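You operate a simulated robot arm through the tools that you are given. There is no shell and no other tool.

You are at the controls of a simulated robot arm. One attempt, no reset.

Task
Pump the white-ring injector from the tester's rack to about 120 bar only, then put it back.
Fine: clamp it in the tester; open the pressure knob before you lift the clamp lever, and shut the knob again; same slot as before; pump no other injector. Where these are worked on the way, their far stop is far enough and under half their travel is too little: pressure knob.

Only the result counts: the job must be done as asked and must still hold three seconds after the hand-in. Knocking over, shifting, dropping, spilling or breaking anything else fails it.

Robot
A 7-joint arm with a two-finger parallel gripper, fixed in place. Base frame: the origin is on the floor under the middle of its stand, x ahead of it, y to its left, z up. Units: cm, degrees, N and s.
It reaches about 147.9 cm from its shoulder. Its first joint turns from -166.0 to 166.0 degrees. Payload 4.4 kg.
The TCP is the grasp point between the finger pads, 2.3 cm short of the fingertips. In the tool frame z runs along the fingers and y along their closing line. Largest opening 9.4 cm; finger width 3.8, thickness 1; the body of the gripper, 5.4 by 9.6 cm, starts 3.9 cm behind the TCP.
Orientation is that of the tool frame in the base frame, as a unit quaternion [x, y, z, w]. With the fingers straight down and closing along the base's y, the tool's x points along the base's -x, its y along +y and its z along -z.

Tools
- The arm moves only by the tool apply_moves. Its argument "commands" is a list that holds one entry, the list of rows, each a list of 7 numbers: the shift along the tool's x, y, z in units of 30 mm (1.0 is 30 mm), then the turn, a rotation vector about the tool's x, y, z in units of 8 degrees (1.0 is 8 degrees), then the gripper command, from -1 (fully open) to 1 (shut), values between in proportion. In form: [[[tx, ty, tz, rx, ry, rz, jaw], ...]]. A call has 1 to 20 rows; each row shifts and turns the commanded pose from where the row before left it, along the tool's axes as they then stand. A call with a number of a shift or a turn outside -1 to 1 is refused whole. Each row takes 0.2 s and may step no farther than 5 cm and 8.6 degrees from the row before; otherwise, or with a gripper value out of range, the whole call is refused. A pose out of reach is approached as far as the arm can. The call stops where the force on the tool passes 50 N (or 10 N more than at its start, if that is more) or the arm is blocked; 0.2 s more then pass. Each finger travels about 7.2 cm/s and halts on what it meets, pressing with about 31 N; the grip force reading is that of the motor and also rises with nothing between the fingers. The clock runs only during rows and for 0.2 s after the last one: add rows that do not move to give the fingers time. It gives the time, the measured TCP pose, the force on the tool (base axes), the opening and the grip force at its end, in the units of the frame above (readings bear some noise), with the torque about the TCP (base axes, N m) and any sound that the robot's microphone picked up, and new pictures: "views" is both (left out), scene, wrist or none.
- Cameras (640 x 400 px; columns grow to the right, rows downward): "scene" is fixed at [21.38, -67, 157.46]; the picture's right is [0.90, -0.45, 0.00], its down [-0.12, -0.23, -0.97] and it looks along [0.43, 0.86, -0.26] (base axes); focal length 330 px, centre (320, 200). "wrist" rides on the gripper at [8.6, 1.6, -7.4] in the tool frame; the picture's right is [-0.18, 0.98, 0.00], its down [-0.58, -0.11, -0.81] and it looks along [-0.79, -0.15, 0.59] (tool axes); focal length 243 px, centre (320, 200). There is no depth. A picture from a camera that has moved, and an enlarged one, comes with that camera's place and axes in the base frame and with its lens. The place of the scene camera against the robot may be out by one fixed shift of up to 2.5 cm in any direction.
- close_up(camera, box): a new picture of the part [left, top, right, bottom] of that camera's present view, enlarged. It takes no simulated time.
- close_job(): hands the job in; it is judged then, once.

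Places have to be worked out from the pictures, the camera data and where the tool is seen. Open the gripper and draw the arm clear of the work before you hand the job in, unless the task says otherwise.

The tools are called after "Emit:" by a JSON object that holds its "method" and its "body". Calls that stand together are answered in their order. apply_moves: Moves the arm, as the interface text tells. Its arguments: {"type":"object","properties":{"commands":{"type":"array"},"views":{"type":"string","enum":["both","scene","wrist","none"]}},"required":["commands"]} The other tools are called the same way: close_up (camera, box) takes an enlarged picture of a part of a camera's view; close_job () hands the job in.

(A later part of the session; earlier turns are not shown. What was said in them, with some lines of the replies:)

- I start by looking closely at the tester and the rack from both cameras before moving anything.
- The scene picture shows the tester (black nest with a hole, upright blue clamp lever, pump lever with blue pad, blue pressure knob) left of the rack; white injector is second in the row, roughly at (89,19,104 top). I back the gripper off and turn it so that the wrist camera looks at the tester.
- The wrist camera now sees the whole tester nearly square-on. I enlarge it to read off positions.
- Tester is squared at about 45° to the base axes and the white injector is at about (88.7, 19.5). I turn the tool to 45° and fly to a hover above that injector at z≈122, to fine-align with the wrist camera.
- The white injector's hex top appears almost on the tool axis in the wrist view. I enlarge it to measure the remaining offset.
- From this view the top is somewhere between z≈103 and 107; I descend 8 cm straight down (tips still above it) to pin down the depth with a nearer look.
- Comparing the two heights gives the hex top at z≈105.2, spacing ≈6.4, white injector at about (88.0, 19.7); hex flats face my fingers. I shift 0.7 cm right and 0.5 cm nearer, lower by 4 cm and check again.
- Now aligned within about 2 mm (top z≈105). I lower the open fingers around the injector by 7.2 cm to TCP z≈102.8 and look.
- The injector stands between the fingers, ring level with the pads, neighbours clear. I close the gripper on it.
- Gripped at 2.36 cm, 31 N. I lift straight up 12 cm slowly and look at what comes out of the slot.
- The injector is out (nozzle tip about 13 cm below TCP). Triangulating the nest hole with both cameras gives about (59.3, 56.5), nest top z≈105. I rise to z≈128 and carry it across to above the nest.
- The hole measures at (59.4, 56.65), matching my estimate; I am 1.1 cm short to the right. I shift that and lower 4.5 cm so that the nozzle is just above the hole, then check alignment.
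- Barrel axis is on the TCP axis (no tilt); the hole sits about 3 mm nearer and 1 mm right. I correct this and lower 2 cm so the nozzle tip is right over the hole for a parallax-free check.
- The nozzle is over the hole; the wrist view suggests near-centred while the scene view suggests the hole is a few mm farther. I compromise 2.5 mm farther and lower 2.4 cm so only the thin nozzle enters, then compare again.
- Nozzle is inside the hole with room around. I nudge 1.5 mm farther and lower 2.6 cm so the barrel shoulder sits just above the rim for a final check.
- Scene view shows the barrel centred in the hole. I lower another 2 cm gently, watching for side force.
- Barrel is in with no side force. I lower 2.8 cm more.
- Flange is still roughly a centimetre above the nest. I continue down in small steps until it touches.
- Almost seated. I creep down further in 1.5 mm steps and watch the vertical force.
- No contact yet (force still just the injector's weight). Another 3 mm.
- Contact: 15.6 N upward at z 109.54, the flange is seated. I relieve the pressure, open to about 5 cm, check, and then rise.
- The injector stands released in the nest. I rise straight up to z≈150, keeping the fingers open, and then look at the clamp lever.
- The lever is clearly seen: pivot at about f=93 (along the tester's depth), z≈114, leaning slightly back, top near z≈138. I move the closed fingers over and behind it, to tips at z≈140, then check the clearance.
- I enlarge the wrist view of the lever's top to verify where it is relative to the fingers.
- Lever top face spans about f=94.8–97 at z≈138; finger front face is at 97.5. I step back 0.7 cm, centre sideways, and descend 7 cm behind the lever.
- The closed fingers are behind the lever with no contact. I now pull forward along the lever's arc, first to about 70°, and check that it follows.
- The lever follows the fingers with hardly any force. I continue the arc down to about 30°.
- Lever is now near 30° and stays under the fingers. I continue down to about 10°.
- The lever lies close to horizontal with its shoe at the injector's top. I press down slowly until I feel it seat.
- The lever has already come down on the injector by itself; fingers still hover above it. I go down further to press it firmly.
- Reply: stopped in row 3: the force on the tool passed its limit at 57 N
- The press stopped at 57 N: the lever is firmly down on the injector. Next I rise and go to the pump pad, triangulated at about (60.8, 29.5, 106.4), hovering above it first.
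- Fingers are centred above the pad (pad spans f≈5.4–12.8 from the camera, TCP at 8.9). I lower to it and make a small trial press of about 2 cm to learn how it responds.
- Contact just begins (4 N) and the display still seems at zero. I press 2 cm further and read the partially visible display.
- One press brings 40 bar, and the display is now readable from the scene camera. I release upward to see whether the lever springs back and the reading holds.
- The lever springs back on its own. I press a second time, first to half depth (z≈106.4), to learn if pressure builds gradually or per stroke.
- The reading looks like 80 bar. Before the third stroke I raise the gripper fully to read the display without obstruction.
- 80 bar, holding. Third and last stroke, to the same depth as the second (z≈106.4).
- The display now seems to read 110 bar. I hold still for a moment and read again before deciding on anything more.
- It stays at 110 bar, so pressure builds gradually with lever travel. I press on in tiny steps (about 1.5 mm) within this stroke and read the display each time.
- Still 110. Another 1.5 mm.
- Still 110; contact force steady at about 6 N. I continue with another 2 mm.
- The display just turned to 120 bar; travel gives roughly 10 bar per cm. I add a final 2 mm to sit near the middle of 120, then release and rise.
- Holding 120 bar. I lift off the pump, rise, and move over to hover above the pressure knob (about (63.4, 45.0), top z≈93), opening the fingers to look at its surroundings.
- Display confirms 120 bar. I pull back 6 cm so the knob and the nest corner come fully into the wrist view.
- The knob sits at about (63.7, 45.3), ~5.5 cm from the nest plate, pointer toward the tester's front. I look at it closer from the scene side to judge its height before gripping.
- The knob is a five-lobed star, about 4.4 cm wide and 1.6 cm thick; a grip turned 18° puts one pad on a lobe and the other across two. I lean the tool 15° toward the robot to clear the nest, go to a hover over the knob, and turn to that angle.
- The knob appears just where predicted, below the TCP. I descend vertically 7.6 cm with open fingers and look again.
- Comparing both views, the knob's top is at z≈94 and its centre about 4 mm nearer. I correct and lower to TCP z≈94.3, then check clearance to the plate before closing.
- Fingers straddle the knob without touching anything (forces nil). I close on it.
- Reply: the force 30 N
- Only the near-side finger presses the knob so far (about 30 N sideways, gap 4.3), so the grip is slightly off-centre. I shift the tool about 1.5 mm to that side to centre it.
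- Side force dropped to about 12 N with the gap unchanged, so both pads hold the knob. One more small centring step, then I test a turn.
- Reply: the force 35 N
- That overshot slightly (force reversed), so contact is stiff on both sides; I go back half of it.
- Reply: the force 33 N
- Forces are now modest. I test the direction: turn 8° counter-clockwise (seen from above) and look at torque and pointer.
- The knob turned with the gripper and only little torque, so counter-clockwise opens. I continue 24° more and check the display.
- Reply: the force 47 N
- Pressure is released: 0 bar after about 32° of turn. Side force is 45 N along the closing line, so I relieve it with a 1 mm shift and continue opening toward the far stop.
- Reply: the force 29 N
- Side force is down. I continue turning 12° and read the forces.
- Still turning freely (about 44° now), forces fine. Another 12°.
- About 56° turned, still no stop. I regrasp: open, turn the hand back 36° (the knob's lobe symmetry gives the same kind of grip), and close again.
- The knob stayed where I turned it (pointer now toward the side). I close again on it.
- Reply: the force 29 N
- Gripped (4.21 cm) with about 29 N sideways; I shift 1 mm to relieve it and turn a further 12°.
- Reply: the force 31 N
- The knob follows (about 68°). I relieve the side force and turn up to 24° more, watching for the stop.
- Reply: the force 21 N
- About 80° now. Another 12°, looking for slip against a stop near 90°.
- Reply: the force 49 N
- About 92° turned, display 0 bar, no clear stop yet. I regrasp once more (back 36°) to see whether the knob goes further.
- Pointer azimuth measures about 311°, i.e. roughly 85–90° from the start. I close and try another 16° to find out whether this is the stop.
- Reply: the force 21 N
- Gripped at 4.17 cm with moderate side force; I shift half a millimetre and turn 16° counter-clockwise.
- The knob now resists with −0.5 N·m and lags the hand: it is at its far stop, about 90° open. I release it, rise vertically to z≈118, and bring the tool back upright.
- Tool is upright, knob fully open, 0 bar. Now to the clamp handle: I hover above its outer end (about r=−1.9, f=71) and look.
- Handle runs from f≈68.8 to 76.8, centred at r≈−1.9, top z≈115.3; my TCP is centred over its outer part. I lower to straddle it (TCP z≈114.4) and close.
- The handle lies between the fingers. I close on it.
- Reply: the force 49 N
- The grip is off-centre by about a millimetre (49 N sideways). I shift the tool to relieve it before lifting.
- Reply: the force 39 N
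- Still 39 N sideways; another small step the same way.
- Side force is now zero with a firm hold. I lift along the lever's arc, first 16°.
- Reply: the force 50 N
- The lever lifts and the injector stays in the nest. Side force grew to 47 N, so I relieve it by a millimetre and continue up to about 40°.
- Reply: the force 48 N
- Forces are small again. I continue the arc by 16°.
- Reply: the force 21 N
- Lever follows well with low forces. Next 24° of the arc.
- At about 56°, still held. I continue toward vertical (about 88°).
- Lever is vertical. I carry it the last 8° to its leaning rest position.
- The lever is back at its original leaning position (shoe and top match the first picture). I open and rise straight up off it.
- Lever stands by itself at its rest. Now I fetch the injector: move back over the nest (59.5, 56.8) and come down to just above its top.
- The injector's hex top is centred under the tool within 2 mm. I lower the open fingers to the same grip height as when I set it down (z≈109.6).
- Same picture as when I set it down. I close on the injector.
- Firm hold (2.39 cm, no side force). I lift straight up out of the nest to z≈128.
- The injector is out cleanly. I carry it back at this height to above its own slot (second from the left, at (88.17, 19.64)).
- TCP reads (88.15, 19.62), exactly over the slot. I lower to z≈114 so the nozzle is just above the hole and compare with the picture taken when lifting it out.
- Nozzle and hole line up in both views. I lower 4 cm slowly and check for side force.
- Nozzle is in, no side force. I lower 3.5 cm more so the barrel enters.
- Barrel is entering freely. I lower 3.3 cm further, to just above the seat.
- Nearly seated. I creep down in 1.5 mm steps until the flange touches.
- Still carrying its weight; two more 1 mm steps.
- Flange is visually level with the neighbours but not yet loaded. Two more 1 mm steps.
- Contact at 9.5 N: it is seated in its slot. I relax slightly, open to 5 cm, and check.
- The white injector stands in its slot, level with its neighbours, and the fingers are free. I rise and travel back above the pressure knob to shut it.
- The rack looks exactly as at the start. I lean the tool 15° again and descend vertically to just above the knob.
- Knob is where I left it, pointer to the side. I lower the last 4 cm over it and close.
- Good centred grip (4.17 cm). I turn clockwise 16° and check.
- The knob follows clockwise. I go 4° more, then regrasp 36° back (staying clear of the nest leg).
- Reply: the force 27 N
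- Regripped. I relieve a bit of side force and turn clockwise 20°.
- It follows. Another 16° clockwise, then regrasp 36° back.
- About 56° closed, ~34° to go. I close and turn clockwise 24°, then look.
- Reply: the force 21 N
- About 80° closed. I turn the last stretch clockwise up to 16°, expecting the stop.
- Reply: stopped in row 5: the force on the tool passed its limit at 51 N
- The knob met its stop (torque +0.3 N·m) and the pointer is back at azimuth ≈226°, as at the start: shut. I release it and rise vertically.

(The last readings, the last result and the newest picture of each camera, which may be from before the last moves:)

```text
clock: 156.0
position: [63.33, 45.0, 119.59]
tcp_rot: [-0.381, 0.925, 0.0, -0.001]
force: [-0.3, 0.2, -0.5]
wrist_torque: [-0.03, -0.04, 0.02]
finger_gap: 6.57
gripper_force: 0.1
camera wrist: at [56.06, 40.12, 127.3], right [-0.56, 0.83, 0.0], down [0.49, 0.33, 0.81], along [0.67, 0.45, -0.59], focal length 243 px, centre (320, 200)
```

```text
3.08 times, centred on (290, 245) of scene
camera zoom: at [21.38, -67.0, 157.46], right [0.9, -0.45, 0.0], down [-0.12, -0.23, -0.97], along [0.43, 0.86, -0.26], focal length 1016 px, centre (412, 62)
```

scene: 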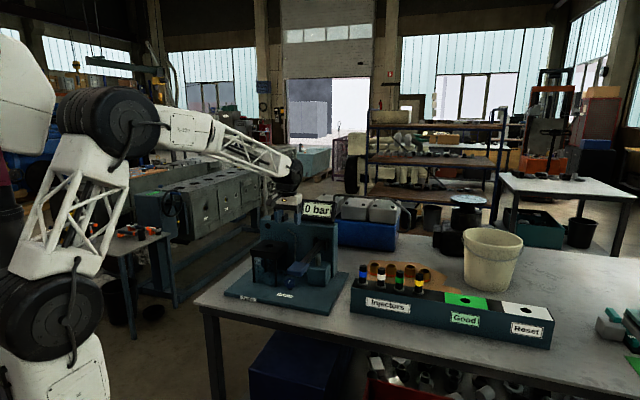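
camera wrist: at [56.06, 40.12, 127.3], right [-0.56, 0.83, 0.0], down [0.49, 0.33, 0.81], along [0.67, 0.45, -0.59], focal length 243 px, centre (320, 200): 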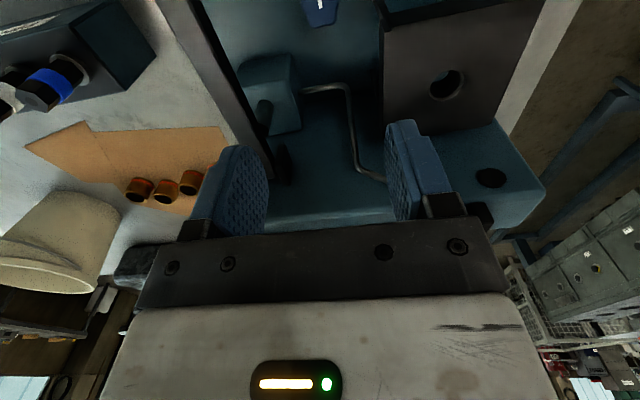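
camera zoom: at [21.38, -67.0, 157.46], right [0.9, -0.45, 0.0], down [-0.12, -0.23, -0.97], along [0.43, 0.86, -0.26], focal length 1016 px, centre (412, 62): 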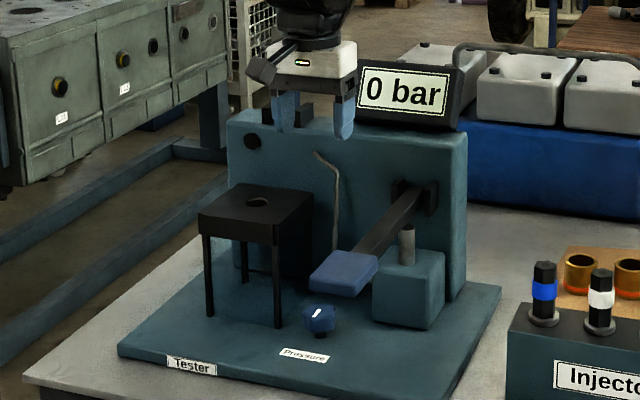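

Everything looks as at the start. I back the arm away and compare the knob pointer from the same viewpoint as before.

Emit:
{"method": "apply_moves", "body": {"commands": [[[0.7, 0, 0, 0, 0, 0, -0.4], [0.7, 0, 0, 0, 0, 0, -0.4], [0.65, 0, 0.1, 0, 0, 0, -0.4], [0, 0, 0, 0, 0, 0, -0.4]]], "views": "wrist"}}

Emit:
{"method": "close_up", "body": {"camera": "wrist", "box": [290, 20, 370, 100]}}

Emit:
{"method": "close_up", "body": {"camera": "scene", "box": [270, 255, 310, 300]}}

```text
clock: 157.0
position: [58.95, 40.64, 119.31]
tcp_rot: [-0.382, 0.924, 0.0, 0.0]
force: [0.6, -0.2, -0.9]
wrist_torque: [-0.01, 0.0, 0.0]
finger_gap: 6.58
gripper_force: 0.0
camera wrist: at [51.64, 35.69, 127.01], right [-0.56, 0.83, 0.0], down [0.49, 0.33, 0.81], along [0.67, 0.45, -0.59], focal length 243 px, centre (320, 200)
```

wrist: 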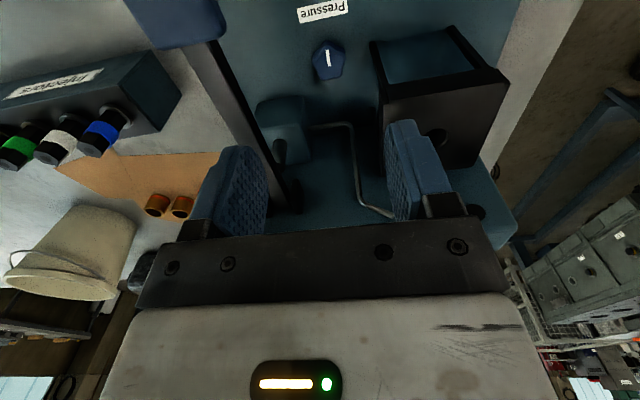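

```text
5.00 times, centred on (330, 60) of wrist
camera zoom: at [51.64, 35.69, 127.01], right [-0.56, 0.83, 0.0], down [0.49, 0.33, 0.81], along [0.67, 0.45, -0.59], focal length 1213 px, centre (270, 900)
```

zoom: 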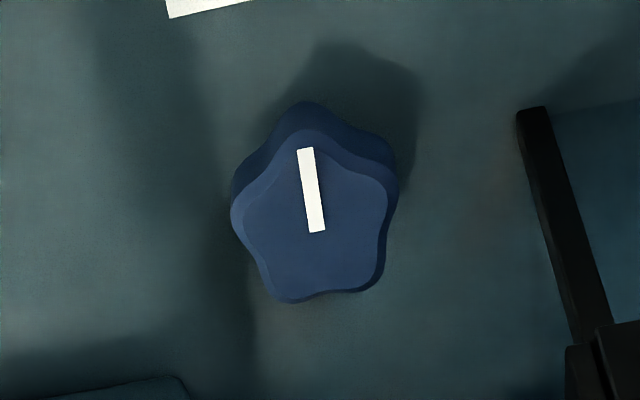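

```text
8.89 times, centred on (290, 278) of scene
camera zoom: at [21.38, -67.0, 157.46], right [0.9, -0.45, 0.0], down [-0.12, -0.23, -0.97], along [0.43, 0.86, -0.26], focal length 2936 px, centre (587, -489)
```

zoom: 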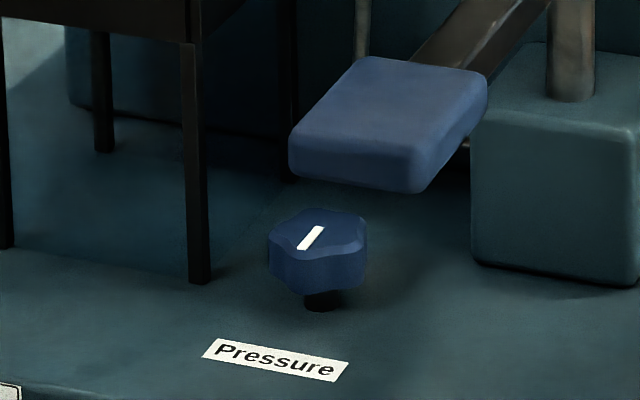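

The pointer is identical to its first position, so the knob is shut. I draw the arm up and back, fully open the gripper, and take a last look.

Emit:
{"method": "apply_moves", "body": {"commands": [[[0.4, 0, -0.9, 0, 0, 0, -0.4], [0.4, 0, -0.9, 0, 0, 0, -0.4], [0.4, 0, -0.9, 0, 0, 0, -1], [0.4, 0, -0.9, 0, 0, 0, -1], [0.4, 0, -0.9, 0, 0, 0, -1], [0.4, 0, -0.9, 0, 0, 0, -1], [0.4, 0, -0.9, 0, 0, 0, -1], [0.4, 0, -0.9, 0, 0, 0, -1], [0.4, 0, -0.9, 0, 0, 0, -1], [0.4, 0, -0.9, 0, 0, 0, -1], [0, 0, 0, 0, 0, 0, -1], [0, 0, 0, 0, 0, 0, -1]]], "views": "both"}}

Emit:
{"method": "close_up", "body": {"camera": "scene", "box": [200, 150, 360, 310]}}

Emit:
{"method": "close_up", "body": {"camera": "scene", "box": [340, 240, 560, 360]}}

```text
clock: 159.6
position: [50.6, 32.01, 146.38]
tcp_rot: [-0.381, 0.924, 0.001, 0.0]
force: [0.0, 0.4, 0.0]
wrist_torque: [0.0, 0.03, -0.01]
finger_gap: 9.41
gripper_force: 0.1
camera wrist: at [43.25, 27.15, 154.04], right [-0.56, 0.83, 0.0], down [0.49, 0.33, 0.81], along [0.67, 0.45, -0.59], focal length 243 px, centre (320, 200)
```

scene: 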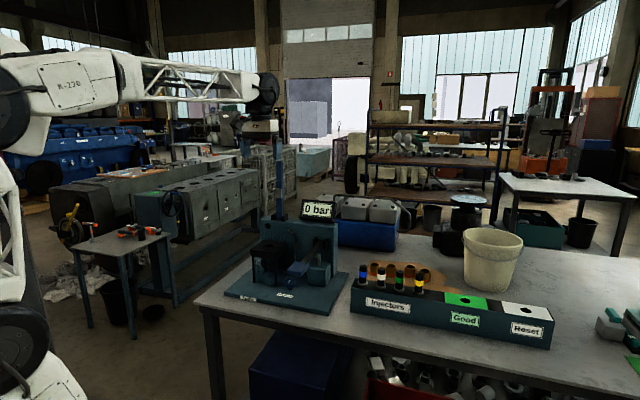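
wrist: 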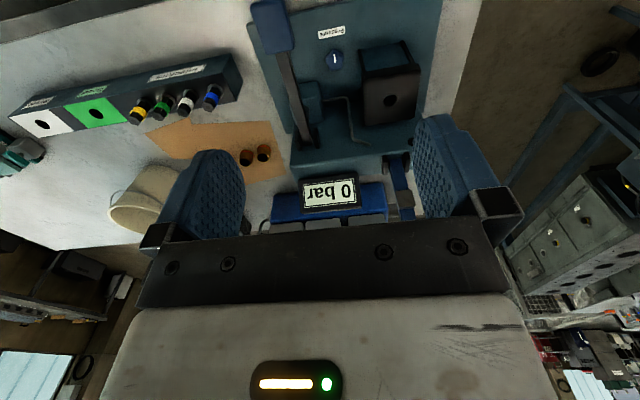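

```text
2.50 times, centred on (280, 230) of scene
camera zoom: at [21.38, -67.0, 157.46], right [0.9, -0.45, 0.0], down [-0.12, -0.23, -0.97], along [0.43, 0.86, -0.26], focal length 826 px, centre (420, 125)
```

zoom: 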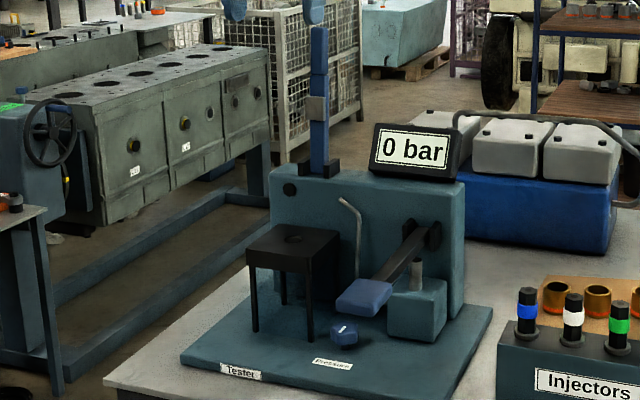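

```text
2.91 times, centred on (450, 300) of scene
camera zoom: at [21.38, -67.0, 157.46], right [0.9, -0.45, 0.0], down [-0.12, -0.23, -0.97], along [0.43, 0.86, -0.26], focal length 961 px, centre (-58, -91)
```

zoom: 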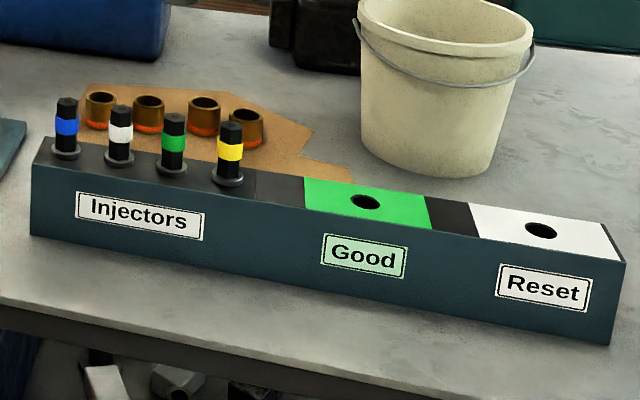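

Final pictures: white injector back in its own slot, clamp lever upright, knob shut, display at 0 bar, everything else unmoved, gripper open and clear. I hand the job in.

Emit:
{"method": "close_job", "body": {}}

```text
The job is handed in.
```

The white-ring injector was pumped to 120 bar and is back in its own slot, and I have handed the job in. I don't have the judge's verdict yet.

- **Clamping:** I set the injector in the tester's nest and brought the clamp lever down on it. It seated firmly, and my press stopped at 57 N.
- **Pumping:** It took three strokes. The display read 40, then 80, then 120 bar. I finished the last stroke in small steps, so it never read above 120.
- **Releasing:** I opened the pressure knob about 90°, until it stopped turning. The display dropped to 0 bar, and only then did I lift the clamp lever.
- **Putting back:** The injector went back into the second slot, level with its neighbours. I then turned the knob back to its stop, and the pointer matched the first pictures.

No other injector was pumped, and the last pictures show nothing else moved. The gripper is open and clear of the work.
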